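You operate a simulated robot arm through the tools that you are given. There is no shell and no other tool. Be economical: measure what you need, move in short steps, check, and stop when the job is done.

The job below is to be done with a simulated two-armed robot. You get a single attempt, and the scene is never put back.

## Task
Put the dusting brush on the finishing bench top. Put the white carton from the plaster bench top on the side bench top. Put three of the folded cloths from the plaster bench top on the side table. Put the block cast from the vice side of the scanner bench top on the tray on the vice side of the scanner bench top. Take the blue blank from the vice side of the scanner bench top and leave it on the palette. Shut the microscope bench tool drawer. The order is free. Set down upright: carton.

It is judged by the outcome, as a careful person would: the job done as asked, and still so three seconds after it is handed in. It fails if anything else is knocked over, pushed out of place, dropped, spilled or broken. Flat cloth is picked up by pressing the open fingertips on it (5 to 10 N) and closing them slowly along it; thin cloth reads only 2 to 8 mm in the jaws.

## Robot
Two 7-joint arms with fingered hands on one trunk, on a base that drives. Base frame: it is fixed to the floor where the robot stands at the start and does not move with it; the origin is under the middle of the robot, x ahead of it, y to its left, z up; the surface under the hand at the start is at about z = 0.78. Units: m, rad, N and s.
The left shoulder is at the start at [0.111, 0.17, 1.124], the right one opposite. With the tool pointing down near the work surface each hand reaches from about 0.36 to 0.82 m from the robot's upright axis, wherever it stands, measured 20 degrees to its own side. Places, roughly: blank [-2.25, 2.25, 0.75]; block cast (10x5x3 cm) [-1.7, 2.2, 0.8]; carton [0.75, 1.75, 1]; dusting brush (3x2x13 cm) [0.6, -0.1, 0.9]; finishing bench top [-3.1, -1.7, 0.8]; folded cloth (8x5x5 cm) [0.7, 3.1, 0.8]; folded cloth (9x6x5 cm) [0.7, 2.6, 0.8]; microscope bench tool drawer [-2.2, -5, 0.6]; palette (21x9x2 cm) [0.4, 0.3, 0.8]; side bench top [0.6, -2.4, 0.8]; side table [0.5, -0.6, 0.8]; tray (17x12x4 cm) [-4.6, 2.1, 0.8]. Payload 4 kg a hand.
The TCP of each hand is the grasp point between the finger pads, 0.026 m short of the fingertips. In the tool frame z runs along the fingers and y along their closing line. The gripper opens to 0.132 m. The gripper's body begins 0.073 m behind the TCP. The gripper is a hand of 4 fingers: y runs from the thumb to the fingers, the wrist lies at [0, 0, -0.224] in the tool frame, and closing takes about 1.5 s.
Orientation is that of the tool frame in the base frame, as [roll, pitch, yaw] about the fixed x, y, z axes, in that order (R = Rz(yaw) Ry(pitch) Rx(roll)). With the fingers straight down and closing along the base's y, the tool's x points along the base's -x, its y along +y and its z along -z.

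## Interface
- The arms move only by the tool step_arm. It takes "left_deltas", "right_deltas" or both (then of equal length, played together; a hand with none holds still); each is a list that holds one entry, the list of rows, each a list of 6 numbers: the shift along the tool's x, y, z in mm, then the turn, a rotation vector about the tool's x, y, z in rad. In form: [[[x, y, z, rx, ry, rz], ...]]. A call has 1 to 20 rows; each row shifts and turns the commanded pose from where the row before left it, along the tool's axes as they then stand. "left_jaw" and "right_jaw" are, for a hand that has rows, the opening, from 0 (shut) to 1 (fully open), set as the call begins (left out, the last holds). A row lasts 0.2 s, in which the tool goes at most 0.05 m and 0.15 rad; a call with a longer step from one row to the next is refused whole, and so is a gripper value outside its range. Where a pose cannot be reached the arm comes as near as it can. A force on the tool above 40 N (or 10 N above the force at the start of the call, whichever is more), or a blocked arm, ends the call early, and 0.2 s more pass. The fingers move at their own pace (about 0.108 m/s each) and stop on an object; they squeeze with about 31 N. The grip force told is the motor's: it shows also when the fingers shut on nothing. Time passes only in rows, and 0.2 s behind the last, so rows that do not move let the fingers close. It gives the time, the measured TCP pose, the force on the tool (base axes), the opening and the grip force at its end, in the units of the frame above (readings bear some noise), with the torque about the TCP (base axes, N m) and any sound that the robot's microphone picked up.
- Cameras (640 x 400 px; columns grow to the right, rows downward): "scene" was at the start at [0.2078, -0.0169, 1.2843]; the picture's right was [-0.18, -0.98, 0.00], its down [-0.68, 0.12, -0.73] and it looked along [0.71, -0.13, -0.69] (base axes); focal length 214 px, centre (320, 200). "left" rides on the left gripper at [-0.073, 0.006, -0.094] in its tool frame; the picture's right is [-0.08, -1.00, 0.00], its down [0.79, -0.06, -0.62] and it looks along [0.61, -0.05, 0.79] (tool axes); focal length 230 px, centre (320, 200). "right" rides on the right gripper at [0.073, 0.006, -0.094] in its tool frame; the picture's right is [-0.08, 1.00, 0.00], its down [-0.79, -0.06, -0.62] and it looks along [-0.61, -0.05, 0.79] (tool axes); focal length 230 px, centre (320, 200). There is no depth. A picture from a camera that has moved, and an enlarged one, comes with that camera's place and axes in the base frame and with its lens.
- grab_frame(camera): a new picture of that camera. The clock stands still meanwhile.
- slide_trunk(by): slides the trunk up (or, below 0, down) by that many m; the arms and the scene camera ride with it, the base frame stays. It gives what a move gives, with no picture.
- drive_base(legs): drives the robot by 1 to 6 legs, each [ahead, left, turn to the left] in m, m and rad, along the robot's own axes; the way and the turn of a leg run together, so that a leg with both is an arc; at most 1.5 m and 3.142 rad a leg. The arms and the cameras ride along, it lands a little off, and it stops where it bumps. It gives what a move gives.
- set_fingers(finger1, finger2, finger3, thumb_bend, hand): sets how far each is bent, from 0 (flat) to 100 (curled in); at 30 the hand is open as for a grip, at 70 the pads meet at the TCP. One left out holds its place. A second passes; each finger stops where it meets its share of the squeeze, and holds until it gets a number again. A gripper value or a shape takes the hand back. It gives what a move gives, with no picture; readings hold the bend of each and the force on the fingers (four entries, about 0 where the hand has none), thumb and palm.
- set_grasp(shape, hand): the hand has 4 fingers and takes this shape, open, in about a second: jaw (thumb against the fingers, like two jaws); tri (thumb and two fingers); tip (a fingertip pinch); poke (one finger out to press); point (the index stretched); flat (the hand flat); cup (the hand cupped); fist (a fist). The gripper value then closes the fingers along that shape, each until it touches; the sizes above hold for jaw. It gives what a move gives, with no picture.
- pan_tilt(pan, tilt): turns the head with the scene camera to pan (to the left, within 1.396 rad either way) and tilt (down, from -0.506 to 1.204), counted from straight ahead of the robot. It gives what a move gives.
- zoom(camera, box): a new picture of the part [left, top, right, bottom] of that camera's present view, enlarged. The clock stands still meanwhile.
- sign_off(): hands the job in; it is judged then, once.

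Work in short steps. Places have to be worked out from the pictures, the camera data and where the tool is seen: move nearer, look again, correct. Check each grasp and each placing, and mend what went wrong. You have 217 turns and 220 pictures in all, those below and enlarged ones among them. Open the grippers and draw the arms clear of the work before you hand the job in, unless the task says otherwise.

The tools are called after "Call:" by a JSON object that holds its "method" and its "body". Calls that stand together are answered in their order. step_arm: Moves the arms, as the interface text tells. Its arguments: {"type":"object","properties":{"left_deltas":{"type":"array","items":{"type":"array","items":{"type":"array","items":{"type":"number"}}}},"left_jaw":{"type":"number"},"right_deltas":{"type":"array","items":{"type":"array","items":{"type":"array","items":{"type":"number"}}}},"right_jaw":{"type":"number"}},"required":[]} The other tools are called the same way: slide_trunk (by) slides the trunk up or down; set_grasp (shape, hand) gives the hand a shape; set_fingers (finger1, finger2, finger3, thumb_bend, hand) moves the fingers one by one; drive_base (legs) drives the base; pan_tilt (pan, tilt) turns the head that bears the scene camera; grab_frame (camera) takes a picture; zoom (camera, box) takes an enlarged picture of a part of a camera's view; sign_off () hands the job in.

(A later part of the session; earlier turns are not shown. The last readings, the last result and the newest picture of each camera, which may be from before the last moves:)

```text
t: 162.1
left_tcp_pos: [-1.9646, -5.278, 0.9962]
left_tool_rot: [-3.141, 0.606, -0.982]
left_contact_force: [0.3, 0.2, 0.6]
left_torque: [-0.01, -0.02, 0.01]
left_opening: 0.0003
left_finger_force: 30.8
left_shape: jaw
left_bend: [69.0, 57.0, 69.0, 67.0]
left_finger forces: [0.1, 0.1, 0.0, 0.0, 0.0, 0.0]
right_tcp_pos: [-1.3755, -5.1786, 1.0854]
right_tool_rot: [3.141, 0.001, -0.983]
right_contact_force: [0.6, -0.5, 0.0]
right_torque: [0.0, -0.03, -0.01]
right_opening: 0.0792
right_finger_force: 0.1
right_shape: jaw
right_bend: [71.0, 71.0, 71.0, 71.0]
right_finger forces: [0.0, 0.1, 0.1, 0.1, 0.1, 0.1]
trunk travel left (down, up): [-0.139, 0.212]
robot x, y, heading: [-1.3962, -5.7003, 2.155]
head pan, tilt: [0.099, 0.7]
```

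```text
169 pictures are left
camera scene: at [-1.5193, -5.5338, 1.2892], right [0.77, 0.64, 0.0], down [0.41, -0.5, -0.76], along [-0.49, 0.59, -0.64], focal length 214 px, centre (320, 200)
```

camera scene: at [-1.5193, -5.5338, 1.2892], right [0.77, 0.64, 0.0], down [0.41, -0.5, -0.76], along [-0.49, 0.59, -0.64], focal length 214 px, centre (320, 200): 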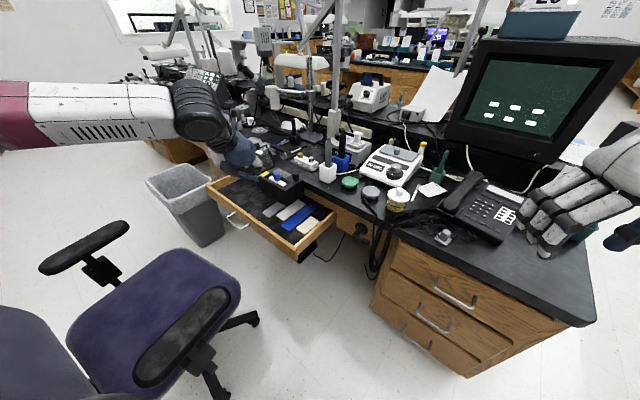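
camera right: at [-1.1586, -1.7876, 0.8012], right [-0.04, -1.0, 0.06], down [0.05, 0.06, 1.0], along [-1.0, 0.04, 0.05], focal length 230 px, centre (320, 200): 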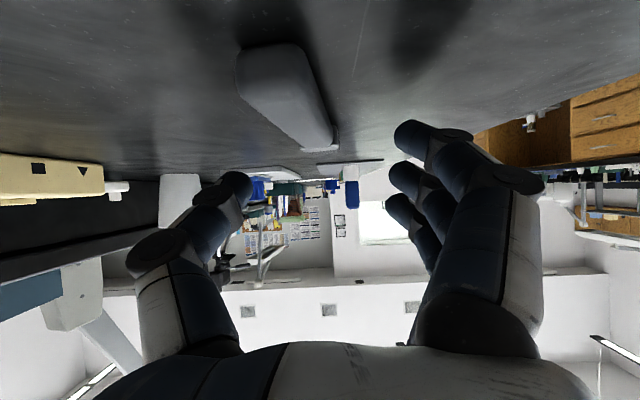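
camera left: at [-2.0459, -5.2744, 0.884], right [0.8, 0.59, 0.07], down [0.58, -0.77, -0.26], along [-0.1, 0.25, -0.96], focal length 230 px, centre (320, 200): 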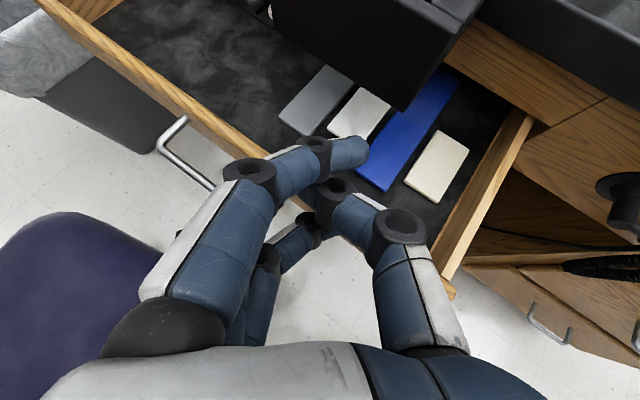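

Now at 35° with no reach complaint. Shift to (-2.0,-5.31), lower the trunk 0.13, then lower the arm partway.

Call:
{"method": "step_arm", "body": {"left_deltas": [[[6, 47, -4, 0, 0, 0], [0, 0, 0, 0, 0, 0]]]}}

Call:
{"method": "slide_trunk", "body": {"by": -0.13}}

Call:
{"method": "step_arm", "body": {"left_deltas": [[[22.8, 0, 32.9, 0, 0, 0], [22.8, 0, 32.9, 0, 0, 0], [0, 0, 0, 0, 0, 0]]]}}

Call:
{"method": "grab_frame", "body": {"camera": "left"}}

```text
t: 162.7
left_tcp_pos: [-1.9977, -5.3107, 0.9943]
left_tool_rot: [3.142, 0.606, -0.984]
left_contact_force: [0.4, -0.2, -0.8]
left_torque: [-0.03, 0.02, -0.02]
left_opening: 0.0001
left_finger_force: 31.0
left_shape: jaw
left_bend: [69.0, 57.0, 69.0, 67.0]
left_finger forces: [0.1, 0.0, 0.0, 0.0, 0.0, 0.1]
right_tcp_pos: [-1.3749, -5.1779, 1.0838]
right_tool_rot: [3.14, 0.001, -0.982]
right_contact_force: [-1.0, -0.3, -0.6]
right_torque: [0.0, 0.03, 0.02]
right_opening: 0.0791
right_finger_force: 0.0
right_shape: jaw
right_bend: [71.0, 71.0, 71.0, 71.0]
right_finger forces: [0.1, 0.0, 0.0, 0.0, 0.0, 0.0]
trunk travel left (down, up): [-0.139, 0.212]
robot x, y, heading: [-1.3935, -5.7031, 2.161]
head pan, tilt: [0.099, 0.7]
```

```text
t: 164.3
left_tcp_pos: [-1.997, -5.3095, 0.8664]
left_tool_rot: [-3.141, 0.613, -0.981]
left_contact_force: [0.0, -0.5, 0.2]
left_torque: [0.01, -0.05, -0.01]
left_opening: 0.0
left_finger_force: 31.3
left_shape: jaw
left_bend: [69.0, 57.0, 69.0, 67.0]
left_finger forces: [0.0, 0.0, 0.1, 0.1, 0.0, 0.1]
right_tcp_pos: [-1.3752, -5.1787, 0.9562]
right_tool_rot: [3.14, 0.006, -0.982]
right_contact_force: [0.2, -0.1, 0.0]
right_torque: [0.04, 0.02, 0.01]
right_opening: 0.0788
right_finger_force: 0.1
right_shape: jaw
right_bend: [71.0, 71.0, 71.0, 71.0]
right_finger forces: [0.0, 0.1, 0.0, 0.0, 0.1, 0.0]
trunk travel left (down, up): [-0.009, 0.342]
robot x, y, heading: [-1.3959, -5.706, 2.161]
head pan, tilt: [0.099, 0.7]
```

```text
t: 165.1
left_tcp_pos: [-1.9999, -5.3093, 0.7845]
left_tool_rot: [-3.141, 0.61, -0.982]
left_contact_force: [0.5, -0.4, 0.8]
left_torque: [0.0, 0.02, 0.01]
left_opening: 0.0001
left_finger_force: 30.9
left_shape: jaw
left_bend: [69.0, 57.0, 69.0, 67.0]
left_finger forces: [0.0, 0.1, 0.0, 0.0, 0.0, 0.1]
right_tcp_pos: [-1.3754, -5.1793, 0.9553]
right_tool_rot: [-3.14, 0.003, -0.983]
right_contact_force: [0.2, 0.2, 0.2]
right_torque: [0.01, -0.01, -0.01]
right_opening: 0.0791
right_finger_force: 0.2
right_shape: jaw
right_bend: [71.0, 71.0, 71.0, 71.0]
right_finger forces: [0.0, 0.0, 0.1, 0.1, 0.0, 0.0]
trunk travel left (down, up): [-0.009, 0.342]
robot x, y, heading: [-1.3957, -5.7029, 2.158]
head pan, tilt: [0.099, 0.7]
```

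```text
168 pictures are left
camera left: at [-2.0073, -5.3077, 0.9035], right [0.79, 0.61, 0.04], down [0.6, -0.8, 0.06], along [0.07, -0.02, -1.0], focal length 230 px, centre (320, 200)
```

left: 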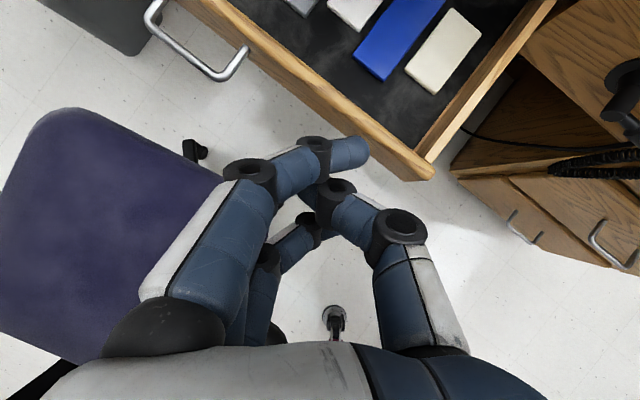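

Good view: fingertips just in front of the panel. Descend to z≈0.66.

Call:
{"method": "step_arm", "body": {"left_deltas": [[[23.7, 0, 34.2, 0, 0, 0], [23.7, 0, 34.2, 0, 0, 0], [23.7, 0, 34.2, 0, 0, 0], [0, 0, 0, 0, 0, 0]]]}}

Call:
{"method": "grab_frame", "body": {"camera": "left"}}

Call:
{"method": "grab_frame", "body": {"camera": "scene"}}

```text
t: 166.1
left_tcp_pos: [-2.0006, -5.3112, 0.6613]
left_tool_rot: [3.141, 0.609, -0.983]
left_contact_force: [0.3, -0.8, -0.4]
left_torque: [0.01, 0.03, -0.01]
left_opening: 0.0
left_finger_force: 30.6
left_shape: jaw
left_bend: [69.0, 57.0, 69.0, 67.0]
left_finger forces: [0.1, 0.0, 0.0, 0.0, 0.0, 0.0]
right_tcp_pos: [-1.3759, -5.1772, 0.9555]
right_tool_rot: [-3.141, 0.003, -0.981]
right_contact_force: [0.1, 0.0, 0.4]
right_torque: [-0.01, -0.01, 0.01]
right_opening: 0.0789
right_finger_force: 0.0
right_shape: jaw
right_bend: [71.0, 71.0, 71.0, 71.0]
right_finger forces: [0.0, 0.0, 0.0, 0.0, 0.1, 0.1]
trunk travel left (down, up): [-0.009, 0.342]
robot x, y, heading: [-1.3941, -5.7085, 2.16]
head pan, tilt: [0.099, 0.7]
```

```text
167 pictures are left
camera left: at [-2.0078, -5.3083, 0.7795], right [0.79, 0.61, 0.04], down [0.6, -0.79, 0.06], along [0.07, -0.02, -1.0], focal length 230 px, centre (320, 200)
```

left: 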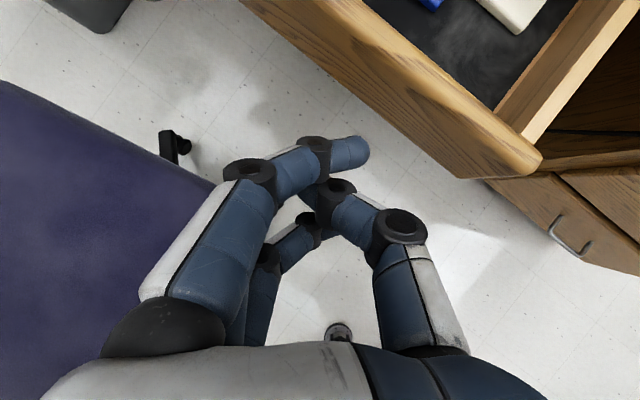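

```text
166 pictures are left
camera scene: at [-1.5945, -5.4208, 1.1359], right [0.77, 0.63, 0.0], down [0.41, -0.5, -0.77], along [-0.49, 0.59, -0.64], focal length 214 px, centre (320, 200)
```

scene: 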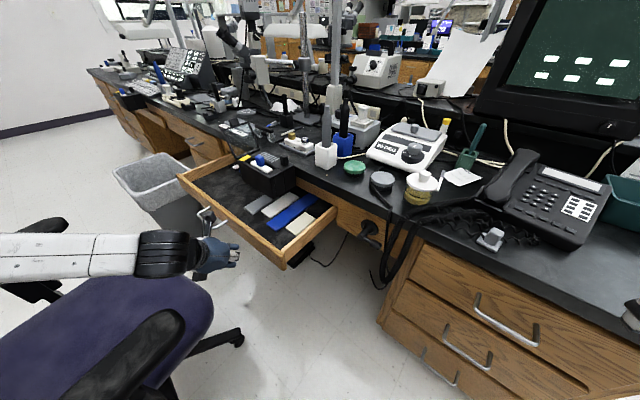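

Now push in +y in small steps.

Call:
{"method": "step_arm", "body": {"left_deltas": [[[-13.7, -11.1, 9.5, 0, 0, 0], [-13.7, -11.1, 9.5, 0, 0, 0], [-13.7, -11.1, 9.5, 0, 0, 0], [-13.7, -11.1, 9.5, 0, 0, 0], [-13.7, -11.1, 9.5, 0, 0, 0], [-13.7, -11.1, 9.5, 0, 0, 0], [0, 0, 0, 0, 0, 0]]]}}

Call:
{"method": "grab_frame", "body": {"camera": "left"}}

Call:
{"method": "grab_frame", "body": {"camera": "scene"}}

```text
t: 167.7
left_tcp_pos: [-1.998, -5.189, 0.6613]
left_tool_rot: [-3.141, 0.608, -0.983]
left_contact_force: [0.4, -0.9, 0.0]
left_torque: [0.02, 0.02, 0.02]
left_opening: 0.0001
left_finger_force: 31.6
left_shape: jaw
left_bend: [69.0, 57.0, 69.0, 67.0]
left_finger forces: [0.0, 0.1, 0.0, 0.0, 0.0, 0.1]
right_tcp_pos: [-1.3748, -5.1789, 0.9539]
right_tool_rot: [3.141, 0.001, -0.983]
right_contact_force: [-0.5, -0.1, 0.4]
right_torque: [-0.02, 0.0, 0.02]
right_opening: 0.079
right_finger_force: 0.1
right_shape: jaw
right_bend: [71.0, 71.0, 71.0, 71.0]
right_finger forces: [0.0, 0.0, 0.0, 0.0, 0.0, 0.1]
trunk travel left (down, up): [-0.009, 0.342]
robot x, y, heading: [-1.3977, -5.7062, 2.16]
head pan, tilt: [0.099, 0.7]
```

```text
165 pictures are left
camera left: at [-2.0062, -5.187, 0.7795], right [0.79, 0.61, 0.04], down [0.6, -0.8, 0.06], along [0.07, -0.02, -1.0], focal length 230 px, centre (320, 200)
```

left: 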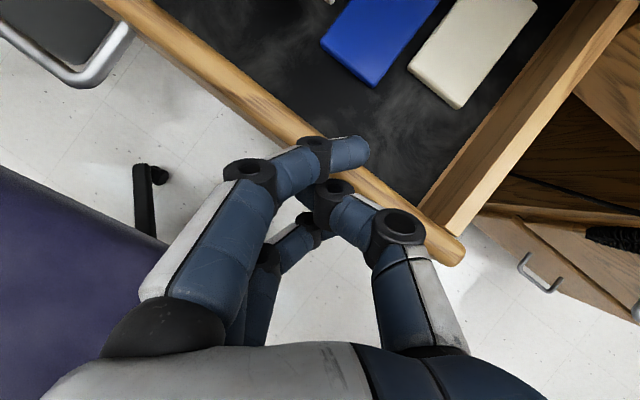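

```text
164 pictures are left
camera scene: at [-1.5946, -5.4206, 1.1357], right [0.77, 0.63, 0.0], down [0.41, -0.5, -0.76], along [-0.49, 0.59, -0.64], focal length 214 px, centre (320, 200)
```

scene: 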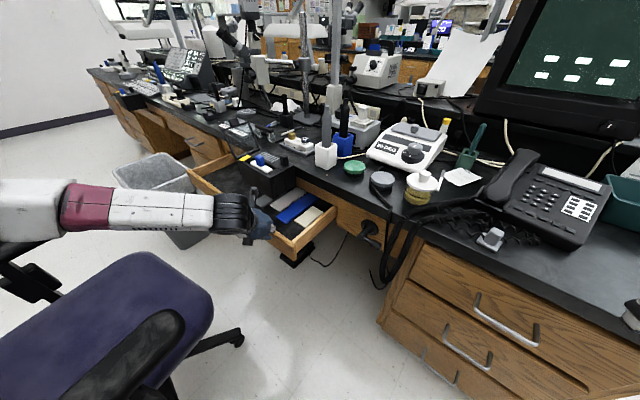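

The drawer is moving easily (front now y≈-5.17). Its top is z≈0.65, so lower 12 mm and keep pushing.

Call:
{"method": "step_arm", "body": {"left_deltas": [[[9.9, 0, 6.8, 0, 0, 0], [-13.7, -11.1, 9.5, 0, 0, 0], [-13.7, -11.1, 9.5, 0, 0, 0], [-13.7, -11.1, 9.5, 0, 0, 0], [-13.7, -11.1, 9.5, 0, 0, 0], [0, 0, 0, 0, 0, 0]]]}}

Call:
{"method": "grab_frame", "body": {"camera": "left"}}

Call:
{"method": "grab_frame", "body": {"camera": "scene"}}

```text
t: 169.1
left_tcp_pos: [-1.9966, -5.1138, 0.6505]
left_tool_rot: [3.141, 0.608, -0.983]
left_contact_force: [0.2, 0.1, 0.8]
left_torque: [-0.02, -0.01, -0.03]
left_opening: 0.0
left_finger_force: 30.9
left_shape: jaw
left_bend: [69.0, 57.0, 69.0, 68.0]
left_finger forces: [0.1, 0.0, 0.0, 0.1, 0.0, 0.1]
right_tcp_pos: [-1.3748, -5.178, 0.9549]
right_tool_rot: [3.142, 0.002, -0.982]
right_contact_force: [-0.6, 1.1, -0.3]
right_torque: [-0.03, 0.01, 0.01]
right_opening: 0.0788
right_finger_force: 0.1
right_shape: jaw
right_bend: [71.0, 71.0, 71.0, 71.0]
right_finger forces: [0.0, 0.0, 0.1, 0.0, 0.0, 0.0]
trunk travel left (down, up): [-0.009, 0.342]
robot x, y, heading: [-1.3953, -5.6969, 2.161]
head pan, tilt: [0.099, 0.7]
```

```text
163 pictures are left
camera left: at [-2.0044, -5.1102, 0.7686], right [0.79, 0.61, 0.04], down [0.6, -0.8, 0.06], along [0.07, -0.02, -1.0], focal length 230 px, centre (320, 200)
```

left: 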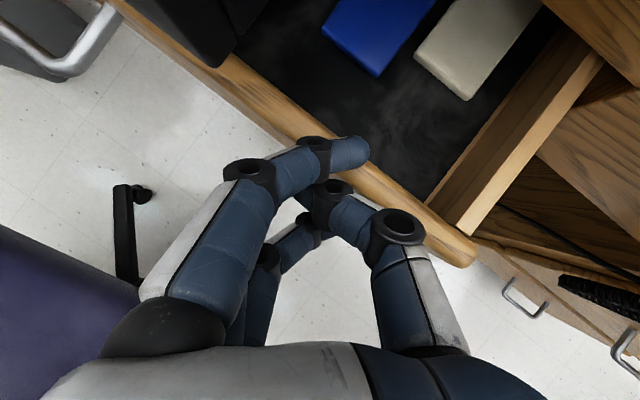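

```text
162 pictures are left
camera scene: at [-1.5946, -5.4207, 1.1358], right [0.77, 0.63, 0.0], down [0.41, -0.5, -0.77], along [-0.49, 0.59, -0.64], focal length 214 px, centre (320, 200)
```

scene: 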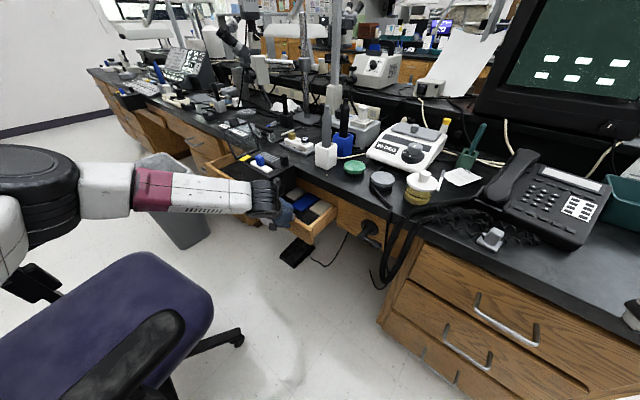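

The black bin near the bench edge might be in the camera's way; zoom in to check.

Call:
{"method": "zoom", "body": {"camera": "scene", "box": [180, 120, 360, 270]}}

```text
2.67 times, centred on (270, 195) of scene
camera zoom: at [-1.5946, -5.4207, 1.1358], right [0.77, 0.63, 0.0], down [0.41, -0.5, -0.77], along [-0.49, 0.59, -0.64], focal length 572 px, centre (453, 213)
```

zoom: 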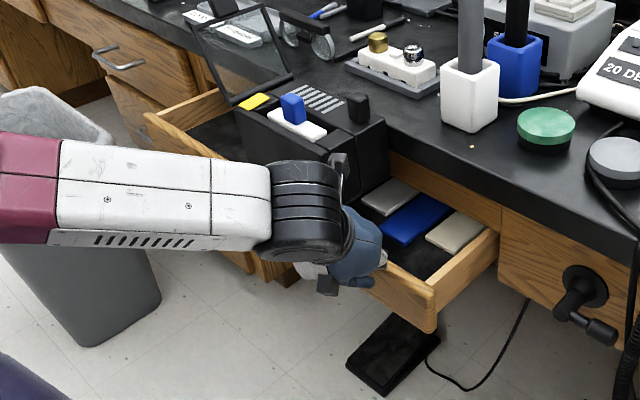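

The bin hangs over the bench edge with right face at x≈-2.045; shift the hand 4.5 cm to +x to clear it, then continue pushing.

Call:
{"method": "step_arm", "body": {"left_deltas": [[[13.7, 11.1, -9.5, 0, 0, 0], [20.5, -37.4, -14, 0, 0, 0], [-13.7, -11.1, 9.5, 0, 0, 0], [-13.7, -11.1, 9.5, 0, 0, 0], [-13.7, -11.1, 9.5, 0, 0, 0], [0, 0, 0, 0, 0, 0]]]}}

Call:
{"method": "grab_frame", "body": {"camera": "left"}}

Call:
{"method": "zoom", "body": {"camera": "scene", "box": [180, 120, 360, 270]}}

```text
t: 170.5
left_tcp_pos: [-1.9521, -5.0735, 0.6498]
left_tool_rot: [-3.141, 0.61, -0.984]
left_contact_force: [-0.4, -0.3, -0.5]
left_torque: [-0.03, -0.01, -0.01]
left_opening: 0.0
left_finger_force: 31.1
left_shape: jaw
left_bend: [69.0, 57.0, 69.0, 68.0]
left_finger forces: [0.0, 0.0, 0.0, 0.0, 0.0, 0.0]
right_tcp_pos: [-1.3748, -5.1778, 0.955]
right_tool_rot: [3.141, 0.003, -0.983]
right_contact_force: [-0.9, 0.7, 0.1]
right_torque: [0.01, -0.01, -0.01]
right_opening: 0.0789
right_finger_force: 0.0
right_shape: jaw
right_bend: [71.0, 71.0, 71.0, 71.0]
right_finger forces: [0.0, 0.1, 0.0, 0.0, 0.0, 0.1]
trunk travel left (down, up): [-0.009, 0.342]
robot x, y, heading: [-1.3957, -5.6998, 2.159]
head pan, tilt: [0.099, 0.7]
```

```text
160 pictures are left
camera left: at [-1.9605, -5.0702, 0.7686], right [0.79, 0.61, 0.04], down [0.6, -0.8, 0.06], along [0.07, -0.02, -1.0], focal length 230 px, centre (320, 200)
```

left: 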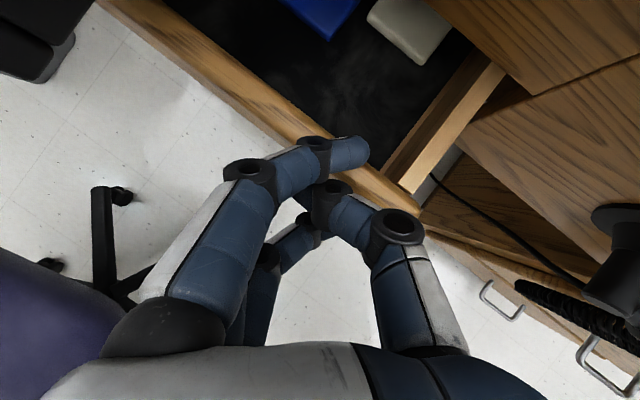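

```text
2.67 times, centred on (270, 195) of scene
camera zoom: at [-1.5946, -5.4206, 1.1357], right [0.77, 0.63, 0.0], down [0.41, -0.5, -0.76], along [-0.49, 0.59, -0.64], focal length 572 px, centre (453, 213)
```

zoom: 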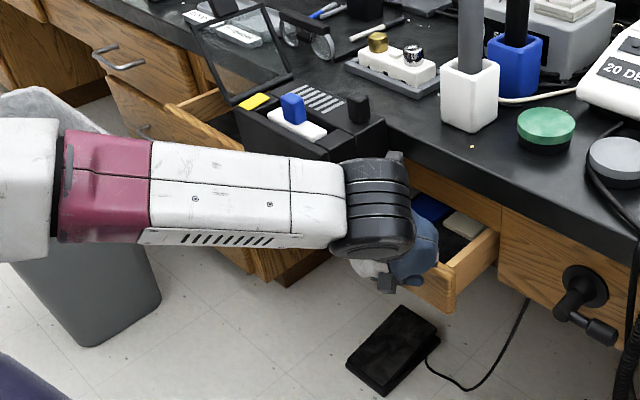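

Clear. Continue pushing.

Call:
{"method": "step_arm", "body": {"left_deltas": [[[-13.7, -11.1, 9.5, 0, 0, 0], [-13.7, -11.1, 9.5, 0, 0, 0], [-6.8, -5.5, 4.7, 0, 0, 0], [-6.8, -5.5, 4.7, 0, 0, 0], [0, 0, 0, 0, 0, 0]]]}}

Call:
{"method": "grab_frame", "body": {"camera": "left"}}

Call:
{"method": "zoom", "body": {"camera": "scene", "box": [180, 120, 360, 270]}}

```text
t: 171.7
left_tcp_pos: [-1.9516, -5.0125, 0.6503]
left_tool_rot: [-3.14, 0.609, -0.983]
left_contact_force: [0.6, -0.2, -0.2]
left_torque: [0.02, -0.04, 0.05]
left_opening: 0.0001
left_finger_force: 31.4
left_shape: jaw
left_bend: [69.0, 57.0, 69.0, 68.0]
left_finger forces: [0.1, 0.0, 0.1, 0.0, 0.0, 0.0]
right_tcp_pos: [-1.3763, -5.1776, 0.9541]
right_tool_rot: [-3.14, 0.003, -0.982]
right_contact_force: [0.0, 0.0, 0.6]
right_torque: [0.01, -0.01, 0.0]
right_opening: 0.079
right_finger_force: 0.0
right_shape: jaw
right_bend: [71.0, 71.0, 71.0, 71.0]
right_finger forces: [0.0, 0.1, 0.1, 0.1, 0.0, 0.0]
trunk travel left (down, up): [-0.009, 0.342]
robot x, y, heading: [-1.3941, -5.7056, 2.154]
head pan, tilt: [0.099, 0.7]
```

```text
158 pictures are left
camera left: at [-1.9603, -5.0105, 0.7694], right [0.79, 0.61, 0.04], down [0.6, -0.8, 0.06], along [0.07, -0.02, -1.0], focal length 230 px, centre (320, 200)
```

left: 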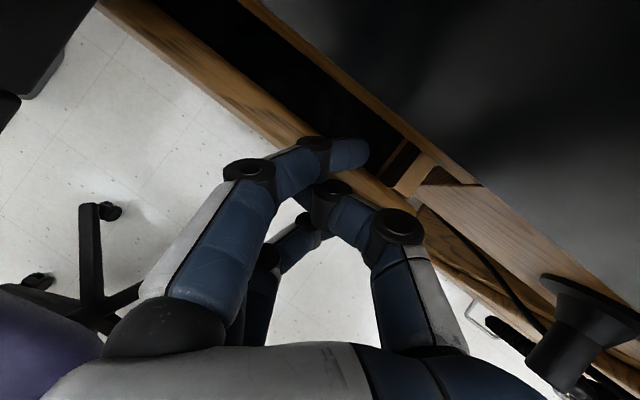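

```text
2.67 times, centred on (270, 195) of scene
camera zoom: at [-1.5946, -5.4206, 1.1357], right [0.77, 0.63, 0.0], down [0.41, -0.5, -0.76], along [-0.49, 0.59, -0.64], focal length 572 px, centre (453, 213)
```

zoom: 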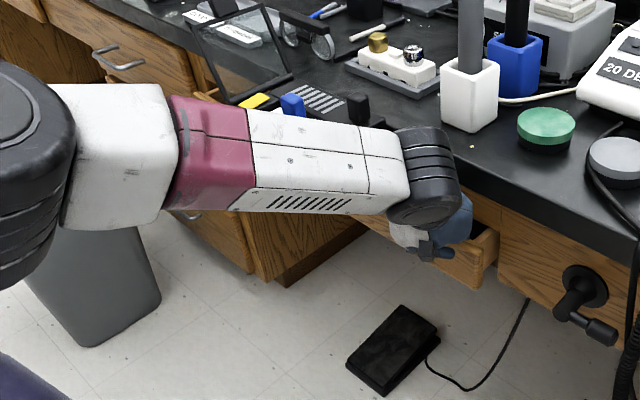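

About 5 cm left; the wrist camera will skim above the bench top, so raise 8 mm and finish pushing slowly.

Call:
{"method": "step_arm", "body": {"left_deltas": [[[-6.6, 0, -4.6, 0, 0, 0], [-6.8, -5.5, 4.7, 0, 0, 0], [-6.8, -5.5, 4.7, 0, 0, 0], [-6.8, -5.5, 4.7, 0, 0, 0], [0, 0, 0, 0, 0, 0]]]}}

Call:
{"method": "grab_frame", "body": {"camera": "left"}}

Call:
{"method": "zoom", "body": {"camera": "scene", "box": [180, 120, 360, 270]}}

```text
t: 172.6
left_tcp_pos: [-1.9561, -4.9965, 0.6532]
left_tool_rot: [3.131, 0.598, -0.977]
left_contact_force: [1.8, -18.4, 4.7]
left_torque: [0.22, 0.01, -0.04]
left_opening: 0.0
left_finger_force: 31.2
left_shape: jaw
left_bend: [72.0, 57.0, 69.0, 68.0]
left_finger forces: [18.2, 0.0, 0.1, 0.0, 0.0, 0.1]
right_tcp_pos: [-1.3762, -5.1802, 0.9554]
right_tool_rot: [-3.14, 0.004, -0.98]
right_contact_force: [0.4, 0.3, 0.2]
right_torque: [0.01, -0.01, -0.01]
right_opening: 0.0791
right_finger_force: 0.0
right_shape: jaw
right_bend: [71.0, 71.0, 71.0, 71.0]
right_finger forces: [0.0, 0.0, 0.0, 0.1, 0.0, 0.0]
trunk travel left (down, up): [-0.009, 0.342]
robot x, y, heading: [-1.3963, -5.7018, 2.159]
head pan, tilt: [0.099, 0.7]
stopped in row 4 (left hand): the force on the tool passed its limit at 50 N (the readings are from after the stop); the commanded pose is now the measured one
```

```text
156 pictures are left
camera left: at [-1.9643, -4.9919, 0.7715], right [0.79, 0.61, 0.04], down [0.61, -0.79, 0.07], along [0.07, -0.03, -1.0], focal length 230 px, centre (320, 200)
```

left: 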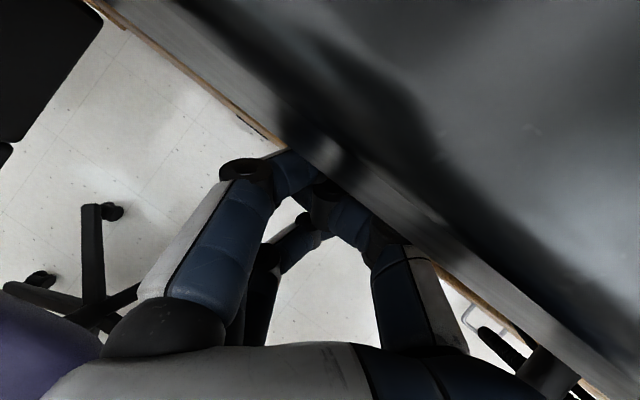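

```text
2.67 times, centred on (270, 195) of scene
camera zoom: at [-1.5949, -5.4237, 1.1364], right [0.77, 0.64, 0.0], down [0.41, -0.5, -0.77], along [-0.49, 0.59, -0.64], focal length 572 px, centre (453, 213)
```

zoom: 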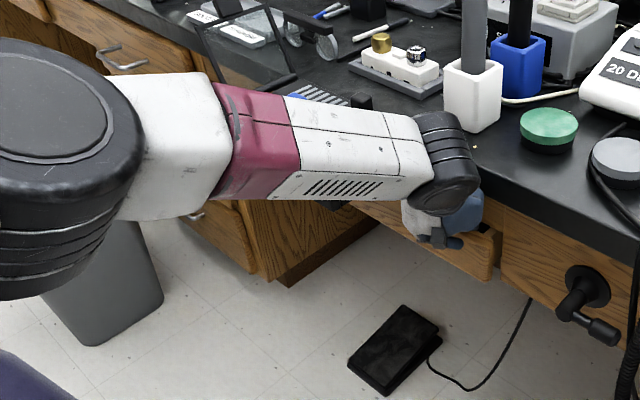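

Hit a firm stop; likely closed. Withdraw and inspect.

Call:
{"method": "step_arm", "body": {"left_deltas": [[[13.7, 11.1, -9.5, 0, 0, 0], [27.4, 22.2, -19, 0, 0, 0], [27.4, 22.2, -19, 0, 0, 0], [27.4, 22.2, -19, 0, 0, 0], [27.4, 22.2, -19, 0, 0, 0], [-24, 0, -34, 0, 0, 0], [-24, 0, -34, 0, 0, 0], [-24, 0, -34, 0, 0, 0], [-24, 0, -34, 0, 0, 0], [-24, 0, -34, 0, 0, 0], [-24, 0, -34, 0, 0, 0], [-24, 0, -34, 0, 0, 0]]]}}

Call:
{"method": "zoom", "body": {"camera": "scene", "box": [180, 120, 360, 270]}}

```text
t: 175.2
left_tcp_pos: [-1.9526, -5.1691, 0.9448]
left_tool_rot: [3.132, 0.598, -0.981]
left_contact_force: [-0.6, 0.1, -0.7]
left_torque: [0.01, 0.0, -0.01]
left_opening: 0.0001
left_finger_force: 30.8
left_shape: jaw
left_bend: [69.0, 57.0, 69.0, 68.0]
left_finger forces: [0.0, 0.0, 0.0, 0.0, 0.0, 0.0]
right_tcp_pos: [-1.3764, -5.1793, 0.9542]
right_tool_rot: [3.141, 0.003, -0.981]
right_contact_force: [-0.5, 0.2, 0.6]
right_torque: [-0.03, 0.01, 0.0]
right_opening: 0.079
right_finger_force: 0.0
right_shape: jaw
right_bend: [71.0, 71.0, 71.0, 71.0]
right_finger forces: [0.1, 0.0, 0.1, 0.1, 0.1, 0.0]
trunk travel left (down, up): [-0.009, 0.342]
robot x, y, heading: [-1.3958, -5.703, 2.161]
head pan, tilt: [0.099, 0.7]
```

```text
2.67 times, centred on (270, 195) of scene
camera zoom: at [-1.5951, -5.4217, 1.1357], right [0.77, 0.64, 0.0], down [0.41, -0.5, -0.77], along [-0.49, 0.59, -0.64], focal length 572 px, centre (453, 213)
```

zoom: 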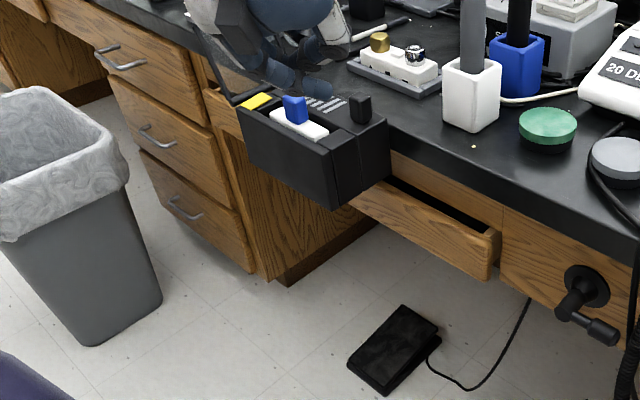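

Still open ~3 cm: the index finger hit the apron above the panel. Increase tilt slightly, lower the contact point, and push again.

Call:
{"method": "step_arm", "body": {"left_deltas": [[[27.4, 22.2, -19, 0, 0, 0], [27.4, 22.2, -19, 0, 0, 0], [0, 0, 0, 0, -0.12, 0], [0, 0, 0, 0, -0.12, 0], [0, 0, 0, 0, 0, 0]]]}}

```text
t: 176.4
left_tcp_pos: [-1.9557, -5.25, 0.9451]
left_tool_rot: [3.134, 0.839, -0.983]
left_contact_force: [0.5, 0.0, -0.4]
left_torque: [0.02, -0.02, 0.0]
left_opening: 0.0002
left_finger_force: 30.7
left_shape: jaw
left_bend: [69.0, 57.0, 69.0, 68.0]
left_finger forces: [0.0, 0.0, 0.0, 0.0, 0.0, 0.0]
right_tcp_pos: [-1.3749, -5.1781, 0.9553]
right_tool_rot: [-3.141, 0.001, -0.98]
right_contact_force: [0.0, -0.1, 0.0]
right_torque: [0.01, -0.01, -0.02]
right_opening: 0.0787
right_finger_force: 0.0
right_shape: jaw
right_bend: [71.0, 71.0, 71.0, 71.0]
right_finger forces: [0.0, 0.0, 0.1, 0.0, 0.1, 0.0]
trunk travel left (down, up): [-0.009, 0.342]
robot x, y, heading: [-1.3948, -5.703, 2.166]
head pan, tilt: [0.099, 0.7]
```

Reachable. Descend to z≈0.625.

Call:
{"method": "step_arm", "body": {"left_deltas": [[[34, 0, 30.5, 0, 0, 0], [34, 0, 30.5, 0, 0, 0], [34, 0, 30.5, 0, 0, 0], [34, 0, 30.5, 0, 0, 0], [34, 0, 30.5, 0, 0, 0], [34, 0, 30.5, 0, 0, 0], [34, 0, 30.5, 0, 0, 0], [0, 0, 0, 0, 0, 0]]]}}

Call:
{"method": "grab_frame", "body": {"camera": "left"}}

```text
t: 178.2
left_tcp_pos: [-1.9681, -5.2386, 0.6521]
left_tool_rot: [3.136, 0.816, -0.986]
left_contact_force: [0.0, -0.2, -0.6]
left_torque: [0.02, -0.01, 0.01]
left_opening: 0.0
left_finger_force: 31.0
left_shape: jaw
left_bend: [69.0, 57.0, 69.0, 68.0]
left_finger forces: [0.0, 0.0, 0.1, 0.0, 0.0, 0.0]
left hand out of reach, approached as far as the arm can: row 7
right_tcp_pos: [-1.3755, -5.1799, 0.9544]
right_tool_rot: [-3.142, 0.002, -0.981]
right_contact_force: [0.0, -0.2, -0.1]
right_torque: [-0.02, 0.01, -0.04]
right_opening: 0.0789
right_finger_force: 0.1
right_shape: jaw
right_bend: [71.0, 71.0, 71.0, 71.0]
right_finger forces: [0.1, 0.0, 0.0, 0.1, 0.0, 0.0]
trunk travel left (down, up): [-0.009, 0.342]
robot x, y, heading: [-1.3961, -5.7043, 2.164]
head pan, tilt: [0.099, 0.7]
```

```text
153 pictures are left
camera left: at [-1.9616, -5.2562, 0.7686], right [0.8, 0.6, 0.05], down [0.6, -0.79, -0.15], along [-0.05, 0.15, -0.99], focal length 230 px, centre (320, 200)
```

left: 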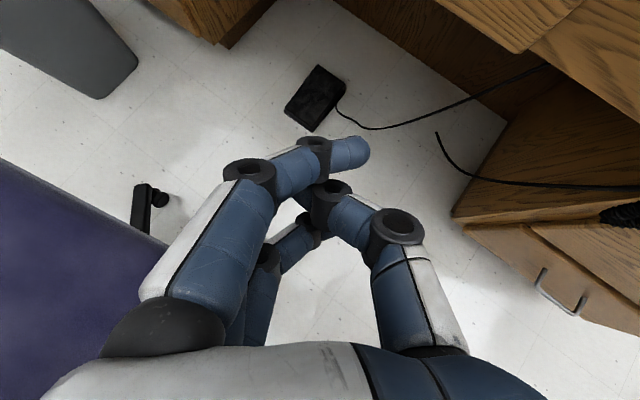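

Limited at this spot; move 12 cm forward, then try lowering to 0.625.

Call:
{"method": "step_arm", "body": {"left_deltas": [[[-22.8, -22.2, 24.2, 0, 0, 0], [-22.8, -22.2, 24.2, 0, 0, 0], [-22.8, -22.2, 24.2, 0, 0, 0], [10, -5, 8, 0, 0, 0], [11, -5, 9, 0, 0, 0], [0, 0, 0, 0, 0, 0]]]}}

Call:
{"method": "grab_frame", "body": {"camera": "left"}}

```text
t: 179.6
left_tcp_pos: [-1.9598, -5.1145, 0.6232]
left_tool_rot: [3.133, 0.838, -0.983]
left_contact_force: [-0.2, 0.1, -0.2]
left_torque: [0.0, 0.0, -0.02]
left_opening: 0.0002
left_finger_force: 31.2
left_shape: jaw
left_bend: [69.0, 57.0, 69.0, 68.0]
left_finger forces: [0.1, 0.1, 0.1, 0.1, 0.0, 0.1]
right_tcp_pos: [-1.377, -5.1788, 0.9549]
right_tool_rot: [-3.141, 0.003, -0.981]
right_contact_force: [-1.1, -0.5, 0.8]
right_torque: [-0.01, -0.01, 0.04]
right_opening: 0.079
right_finger_force: 0.0
right_shape: jaw
right_bend: [71.0, 71.0, 71.0, 71.0]
right_finger forces: [0.0, 0.1, 0.0, 0.1, 0.0, 0.1]
trunk travel left (down, up): [-0.009, 0.342]
robot x, y, heading: [-1.3983, -5.7048, 2.156]
head pan, tilt: [0.099, 0.7]
```

```text
152 pictures are left
camera left: at [-1.951, -5.1337, 0.7391], right [0.8, 0.6, 0.05], down [0.6, -0.78, -0.17], along [-0.06, 0.17, -0.98], focal length 230 px, centre (320, 200)
```

left: 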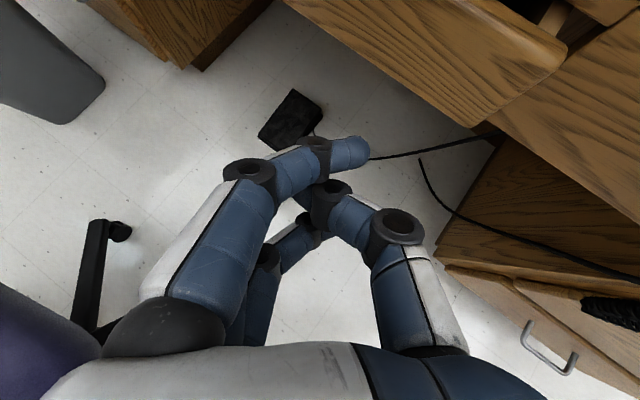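

Good: z 0.623, tilt 48°. Push +y.

Call:
{"method": "step_arm", "body": {"left_deltas": [[[-11.1, -11.1, 12.4, 0, 0, 0], [-11.1, -11.1, 12.4, 0, 0, 0], [-11.1, -11.1, 12.4, 0, 0, 0], [-11.1, -11.1, 12.4, 0, 0, 0], [-5.5, -5.5, 6.2, 0, 0, 0], [-5.5, -5.5, 6.2, 0, 0, 0], [-2.8, -2.8, 3.1, 0, 0, 0], [-2.8, -2.8, 3.1, 0, 0, 0], [-2.8, -2.8, 3.1, 0, 0, 0]]]}}

Call:
{"method": "grab_frame", "body": {"camera": "left"}}

Call:
{"method": "zoom", "body": {"camera": "scene", "box": [180, 120, 360, 270]}}

```text
t: 181.3
left_tcp_pos: [-1.9648, -5.0166, 0.619]
left_tool_rot: [3.124, 0.83, -0.979]
left_contact_force: [0.6, -19.2, 5.1]
left_torque: [0.41, 0.0, -0.04]
left_opening: 0.0
left_finger_force: 30.9
left_shape: jaw
left_bend: [73.0, 57.0, 69.0, 68.0]
left_finger forces: [20.0, 0.0, 0.0, 0.0, 0.0, 0.1]
right_tcp_pos: [-1.377, -5.1807, 0.9556]
right_tool_rot: [-3.14, 0.004, -0.976]
right_contact_force: [0.4, 0.4, -1.1]
right_torque: [0.0, -0.02, -0.02]
right_opening: 0.079
right_finger_force: 0.0
right_shape: jaw
right_bend: [71.0, 71.0, 71.0, 71.0]
right_finger forces: [0.0, 0.0, 0.1, 0.1, 0.0, 0.0]
trunk travel left (down, up): [-0.009, 0.342]
robot x, y, heading: [-1.3952, -5.7071, 2.163]
head pan, tilt: [0.099, 0.7]
stopped in row 8 (left hand): the force on the tool passed its limit at 45 N (the readings are from after the stop); the commanded pose is now the measured one
```

```text
151 pictures are left
camera left: at [-1.9555, -5.0333, 0.7366], right [0.79, 0.61, 0.05], down [0.61, -0.78, -0.16], along [-0.07, 0.16, -0.99], focal length 230 px, centre (320, 200)
```

left: 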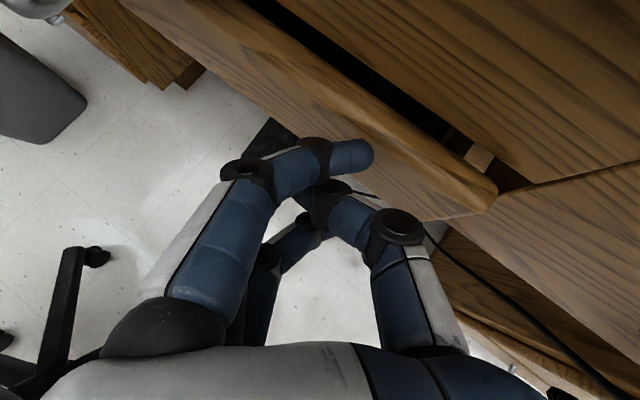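

```text
2.67 times, centred on (270, 195) of scene
camera zoom: at [-1.5954, -5.4251, 1.1365], right [0.77, 0.64, 0.0], down [0.41, -0.49, -0.77], along [-0.49, 0.59, -0.64], focal length 572 px, centre (453, 213)
```

zoom: 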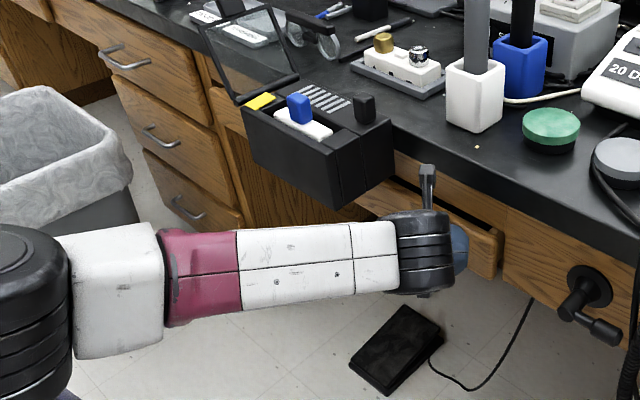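

The index finger pressed the panel with ~45 N and it stopped. Back off slightly and compare the panel position closely.

Call:
{"method": "step_arm", "body": {"left_deltas": [[[11.1, 11.1, -12.4, 0, 0, 0], [11.1, 11.1, -12.4, 0, 0, 0], [0, 0, 0, 0, 0, 0]]]}}

Call:
{"method": "zoom", "body": {"camera": "scene", "box": [240, 160, 360, 240]}}

Call:
{"method": "grab_frame", "body": {"camera": "left"}}

```text
t: 182.1
left_tcp_pos: [-1.9608, -5.0518, 0.6197]
left_tool_rot: [3.125, 0.829, -0.981]
left_contact_force: [0.4, 0.2, 0.7]
left_torque: [0.01, 0.0, -0.01]
left_opening: 0.0
left_finger_force: 31.4
left_shape: jaw
left_bend: [69.0, 57.0, 69.0, 68.0]
left_finger forces: [0.1, 0.1, 0.0, 0.0, 0.1, 0.0]
right_tcp_pos: [-1.3776, -5.1788, 0.9555]
right_tool_rot: [3.14, 0.002, -0.979]
right_contact_force: [0.4, 0.5, 0.6]
right_torque: [-0.01, 0.0, -0.01]
right_opening: 0.0788
right_finger_force: 0.1
right_shape: jaw
right_bend: [71.0, 71.0, 71.0, 71.0]
right_finger forces: [0.1, 0.0, 0.0, 0.0, 0.1, 0.0]
trunk travel left (down, up): [-0.009, 0.342]
robot x, y, heading: [-1.3963, -5.7047, 2.166]
head pan, tilt: [0.099, 0.7]
```

```text
5.00 times, centred on (300, 200) of scene
camera zoom: at [-1.5956, -5.4227, 1.1357], right [0.77, 0.64, 0.0], down [0.41, -0.5, -0.76], along [-0.49, 0.59, -0.64], focal length 1072 px, centre (420, 200)
```

zoom: 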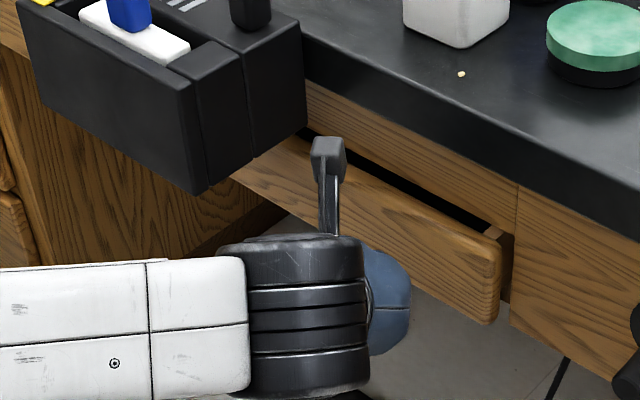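

```text
148 pictures are left
camera left: at [-1.9533, -5.0702, 0.7372], right [0.79, 0.61, 0.05], down [0.61, -0.78, -0.16], along [-0.06, 0.16, -0.99], focal length 230 px, centre (320, 200)
```

left: 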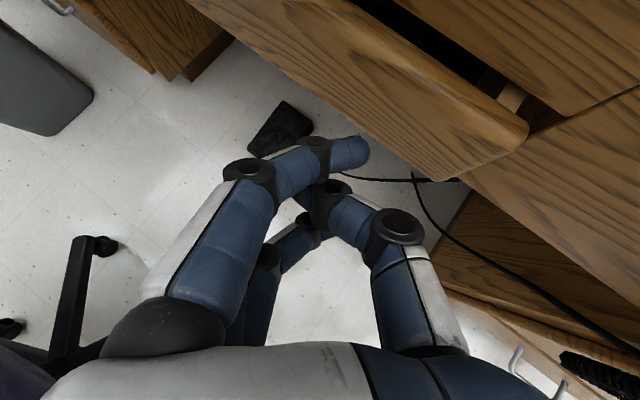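

The drawer still protrudes ~2 cm. Push again, repeated from a preloaded state so a larger force is allowed.

Call:
{"method": "step_arm", "body": {"left_deltas": [[[-11.1, -11.1, 12.4, 0, 0, 0], [-5.5, -5.5, 6.2, 0, 0, 0], [-2.8, -2.8, 3.1, 0, 0, 0], [-1.4, -1.4, 1.6, 0, 0, 0], [-1.4, -1.4, 1.6, 0, 0, 0], [-1.4, -1.4, 1.6, 0, 0, 0], [-1.4, -1.4, 1.6, 0, 0, 0], [-1.4, -1.4, 1.6, 0, 0, 0]]]}}

Call:
{"method": "step_arm", "body": {"left_deltas": [[[-1.4, -1.4, 1.6, 0, 0, 0], [-1.4, -1.4, 1.6, 0, 0, 0], [-1.4, -1.4, 1.6, 0, 0, 0], [-1.4, -1.4, 1.6, 0, 0, 0], [-1.4, -1.4, 1.6, 0, 0, 0], [-1.4, -1.4, 1.6, 0, 0, 0]]]}}

Call:
{"method": "grab_frame", "body": {"camera": "left"}}

```text
t: 183.6
left_tcp_pos: [-1.9662, -5.0165, 0.6163]
left_tool_rot: [3.119, 0.823, -0.977]
left_contact_force: [1.8, -18.9, 4.7]
left_torque: [0.31, -0.01, -0.07]
left_opening: 0.0003
left_finger_force: 31.0
left_shape: jaw
left_bend: [72.0, 57.0, 69.0, 68.0]
left_finger forces: [18.1, 0.1, 0.1, 0.1, 0.0, 0.1]
right_tcp_pos: [-1.3779, -5.182, 0.9567]
right_tool_rot: [-3.139, 0.003, -0.975]
right_contact_force: [-0.5, -0.1, -0.5]
right_torque: [0.02, 0.02, -0.04]
right_opening: 0.0788
right_finger_force: 0.1
right_shape: jaw
right_bend: [71.0, 71.0, 71.0, 71.0]
right_finger forces: [0.1, 0.0, 0.0, 0.1, 0.1, 0.0]
trunk travel left (down, up): [-0.009, 0.342]
robot x, y, heading: [-1.3963, -5.7037, 2.169]
head pan, tilt: [0.099, 0.7]
stopped in row 7 (left hand): the force on the tool passed its limit at 43 N (the readings are from after the stop); the commanded pose is now the measured one
```

```text
t: 184.1
left_tcp_pos: [-1.9696, -5.0154, 0.6136]
left_tool_rot: [3.116, 0.819, -0.975]
left_contact_force: [2.0, -20.6, 7.3]
left_torque: [0.5, -0.02, -0.11]
left_opening: 0.0
left_finger_force: 31.2
left_shape: jaw
left_bend: [74.0, 57.0, 69.0, 68.0]
left_finger forces: [20.5, 0.0, 0.0, 0.0, 0.0, 0.0]
right_tcp_pos: [-1.3791, -5.1825, 0.9551]
right_tool_rot: [-3.139, 0.004, -0.973]
right_contact_force: [-0.8, -0.1, 0.7]
right_torque: [0.03, -0.03, 0.01]
right_opening: 0.0789
right_finger_force: 0.1
right_shape: jaw
right_bend: [71.0, 71.0, 71.0, 71.0]
right_finger forces: [0.0, 0.1, 0.0, 0.0, 0.0, 0.1]
trunk travel left (down, up): [-0.009, 0.342]
robot x, y, heading: [-1.3974, -5.7035, 2.166]
head pan, tilt: [0.099, 0.7]
stopped in row 2 (left hand): the force on the tool passed its limit at 42 N (the readings are from after the stop); the commanded pose is now the measured one
```

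```text
147 pictures are left
camera left: at [-1.9605, -5.0321, 0.7307], right [0.78, 0.62, 0.04], down [0.62, -0.77, -0.16], along [-0.07, 0.15, -0.99], focal length 230 px, centre (320, 200)
```

left: 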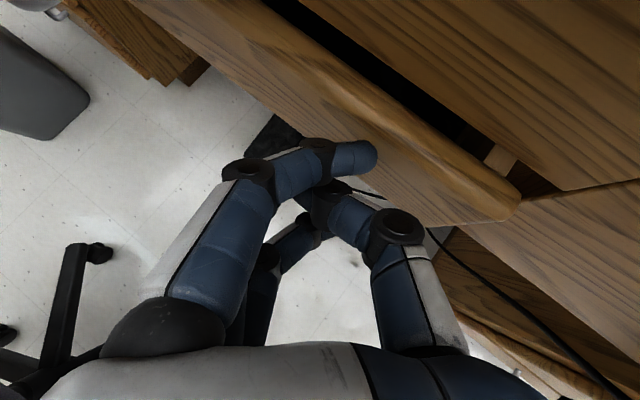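

It stops firmly at the same place, and by triangulation the panel's rear is roughly at the apron plane. Move the hand off and inspect the gap from closer with the wrist camera.

Call:
{"method": "step_arm", "body": {"left_deltas": [[[22.2, 22.2, -24.8, 0, 0, 0], [22.2, 22.2, -24.8, 0, 0, 0], [13, -40, -15, 0, 0, 0], [13, -40, -15, 0, 0, 0], [13, -30, -15, 0, 0, 0], [-20, 0, -18, 0, 0, 0], [0, 0, 0, 0, 0, 0]]]}}

Call:
{"method": "grab_frame", "body": {"camera": "left"}}

Call:
{"method": "zoom", "body": {"camera": "scene", "box": [240, 160, 360, 240]}}

```text
t: 185.7
left_tcp_pos: [-1.847, -5.0682, 0.6467]
left_tool_rot: [3.117, 0.82, -0.979]
left_contact_force: [-0.3, -0.5, 0.4]
left_torque: [0.0, -0.01, -0.01]
left_opening: 0.0002
left_finger_force: 31.3
left_shape: jaw
left_bend: [69.0, 57.0, 69.0, 68.0]
left_finger forces: [0.0, 0.0, 0.0, 0.0, 0.1, 0.0]
left hand out of reach, approached as far as the arm can: row 5
right_tcp_pos: [-1.3796, -5.1796, 0.9538]
right_tool_rot: [-3.141, 0.001, -0.972]
right_contact_force: [0.3, 0.0, 0.2]
right_torque: [0.04, 0.02, 0.02]
right_opening: 0.0789
right_finger_force: 0.1
right_shape: jaw
right_bend: [71.0, 71.0, 71.0, 71.0]
right_finger forces: [0.1, 0.1, 0.1, 0.0, 0.1, 0.0]
trunk travel left (down, up): [-0.009, 0.342]
robot x, y, heading: [-1.3929, -5.7052, 2.165]
head pan, tilt: [0.099, 0.7]
```

```text
146 pictures are left
camera left: at [-1.8383, -5.0863, 0.7641], right [0.79, 0.62, 0.04], down [0.61, -0.77, -0.15], along [-0.06, 0.15, -0.99], focal length 230 px, centre (320, 200)
```

left: 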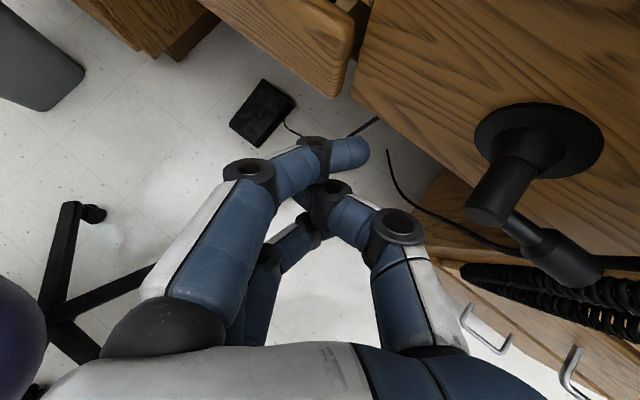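

```text
5.00 times, centred on (300, 200) of scene
camera zoom: at [-1.5965, -5.4243, 1.1356], right [0.77, 0.64, 0.0], down [0.41, -0.49, -0.76], along [-0.49, 0.59, -0.64], focal length 1072 px, centre (420, 200)
```

zoom: 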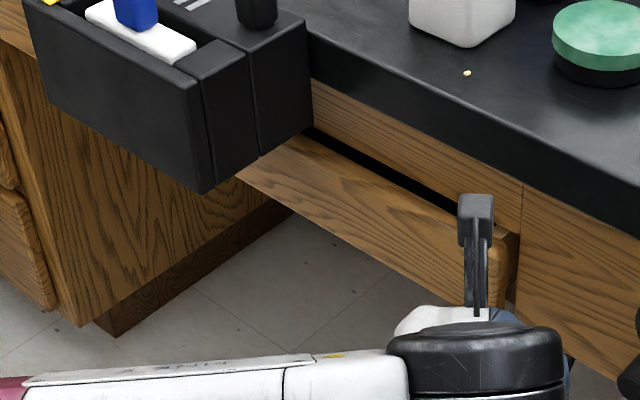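

The panel did move a bit further in under load; it needs sustained pushing. Return and push again repeatedly.

Call:
{"method": "step_arm", "body": {"left_deltas": [[[20, 0, 18, 0, 0, 0], [-13, 40, 15, 0, 0, 0], [-13, 40, 15, 0, 0, 0], [-8, 14, 9, 0, 0, 0], [0, 0, 0, 0, 0, 0]]]}}

Call:
{"method": "grab_frame", "body": {"camera": "left"}}

```text
t: 186.9
left_tcp_pos: [-1.9537, -5.0818, 0.6196]
left_tool_rot: [3.116, 0.821, -0.978]
left_contact_force: [0.6, 0.1, -1.0]
left_torque: [-0.02, -0.03, -0.01]
left_opening: 0.0003
left_finger_force: 30.8
left_shape: jaw
left_bend: [69.0, 57.0, 69.0, 68.0]
left_finger forces: [0.1, 0.1, 0.0, 0.0, 0.1, 0.1]
right_tcp_pos: [-1.3792, -5.1796, 0.9543]
right_tool_rot: [3.141, 0.001, -0.976]
right_contact_force: [-0.3, 0.5, -0.4]
right_torque: [-0.02, -0.01, -0.01]
right_opening: 0.079
right_finger_force: 0.1
right_shape: jaw
right_bend: [71.0, 71.0, 71.0, 71.0]
right_finger forces: [0.0, 0.0, 0.0, 0.0, 0.0, 0.1]
trunk travel left (down, up): [-0.009, 0.342]
robot x, y, heading: [-1.3962, -5.703, 2.159]
head pan, tilt: [0.099, 0.7]
```

```text
144 pictures are left
camera left: at [-1.9458, -5.0984, 0.7364], right [0.79, 0.62, 0.04], down [0.61, -0.77, -0.15], along [-0.06, 0.15, -0.99], focal length 230 px, centre (320, 200)
```

left: 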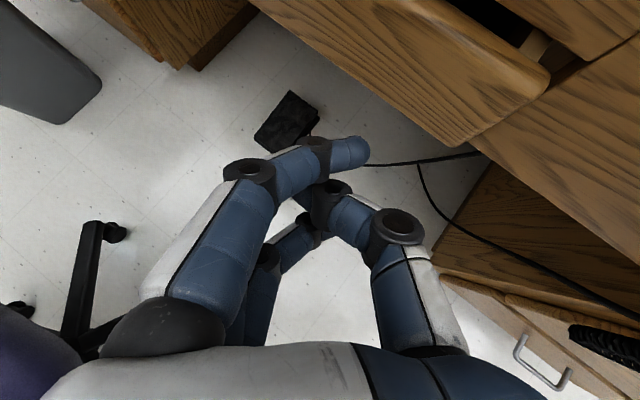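

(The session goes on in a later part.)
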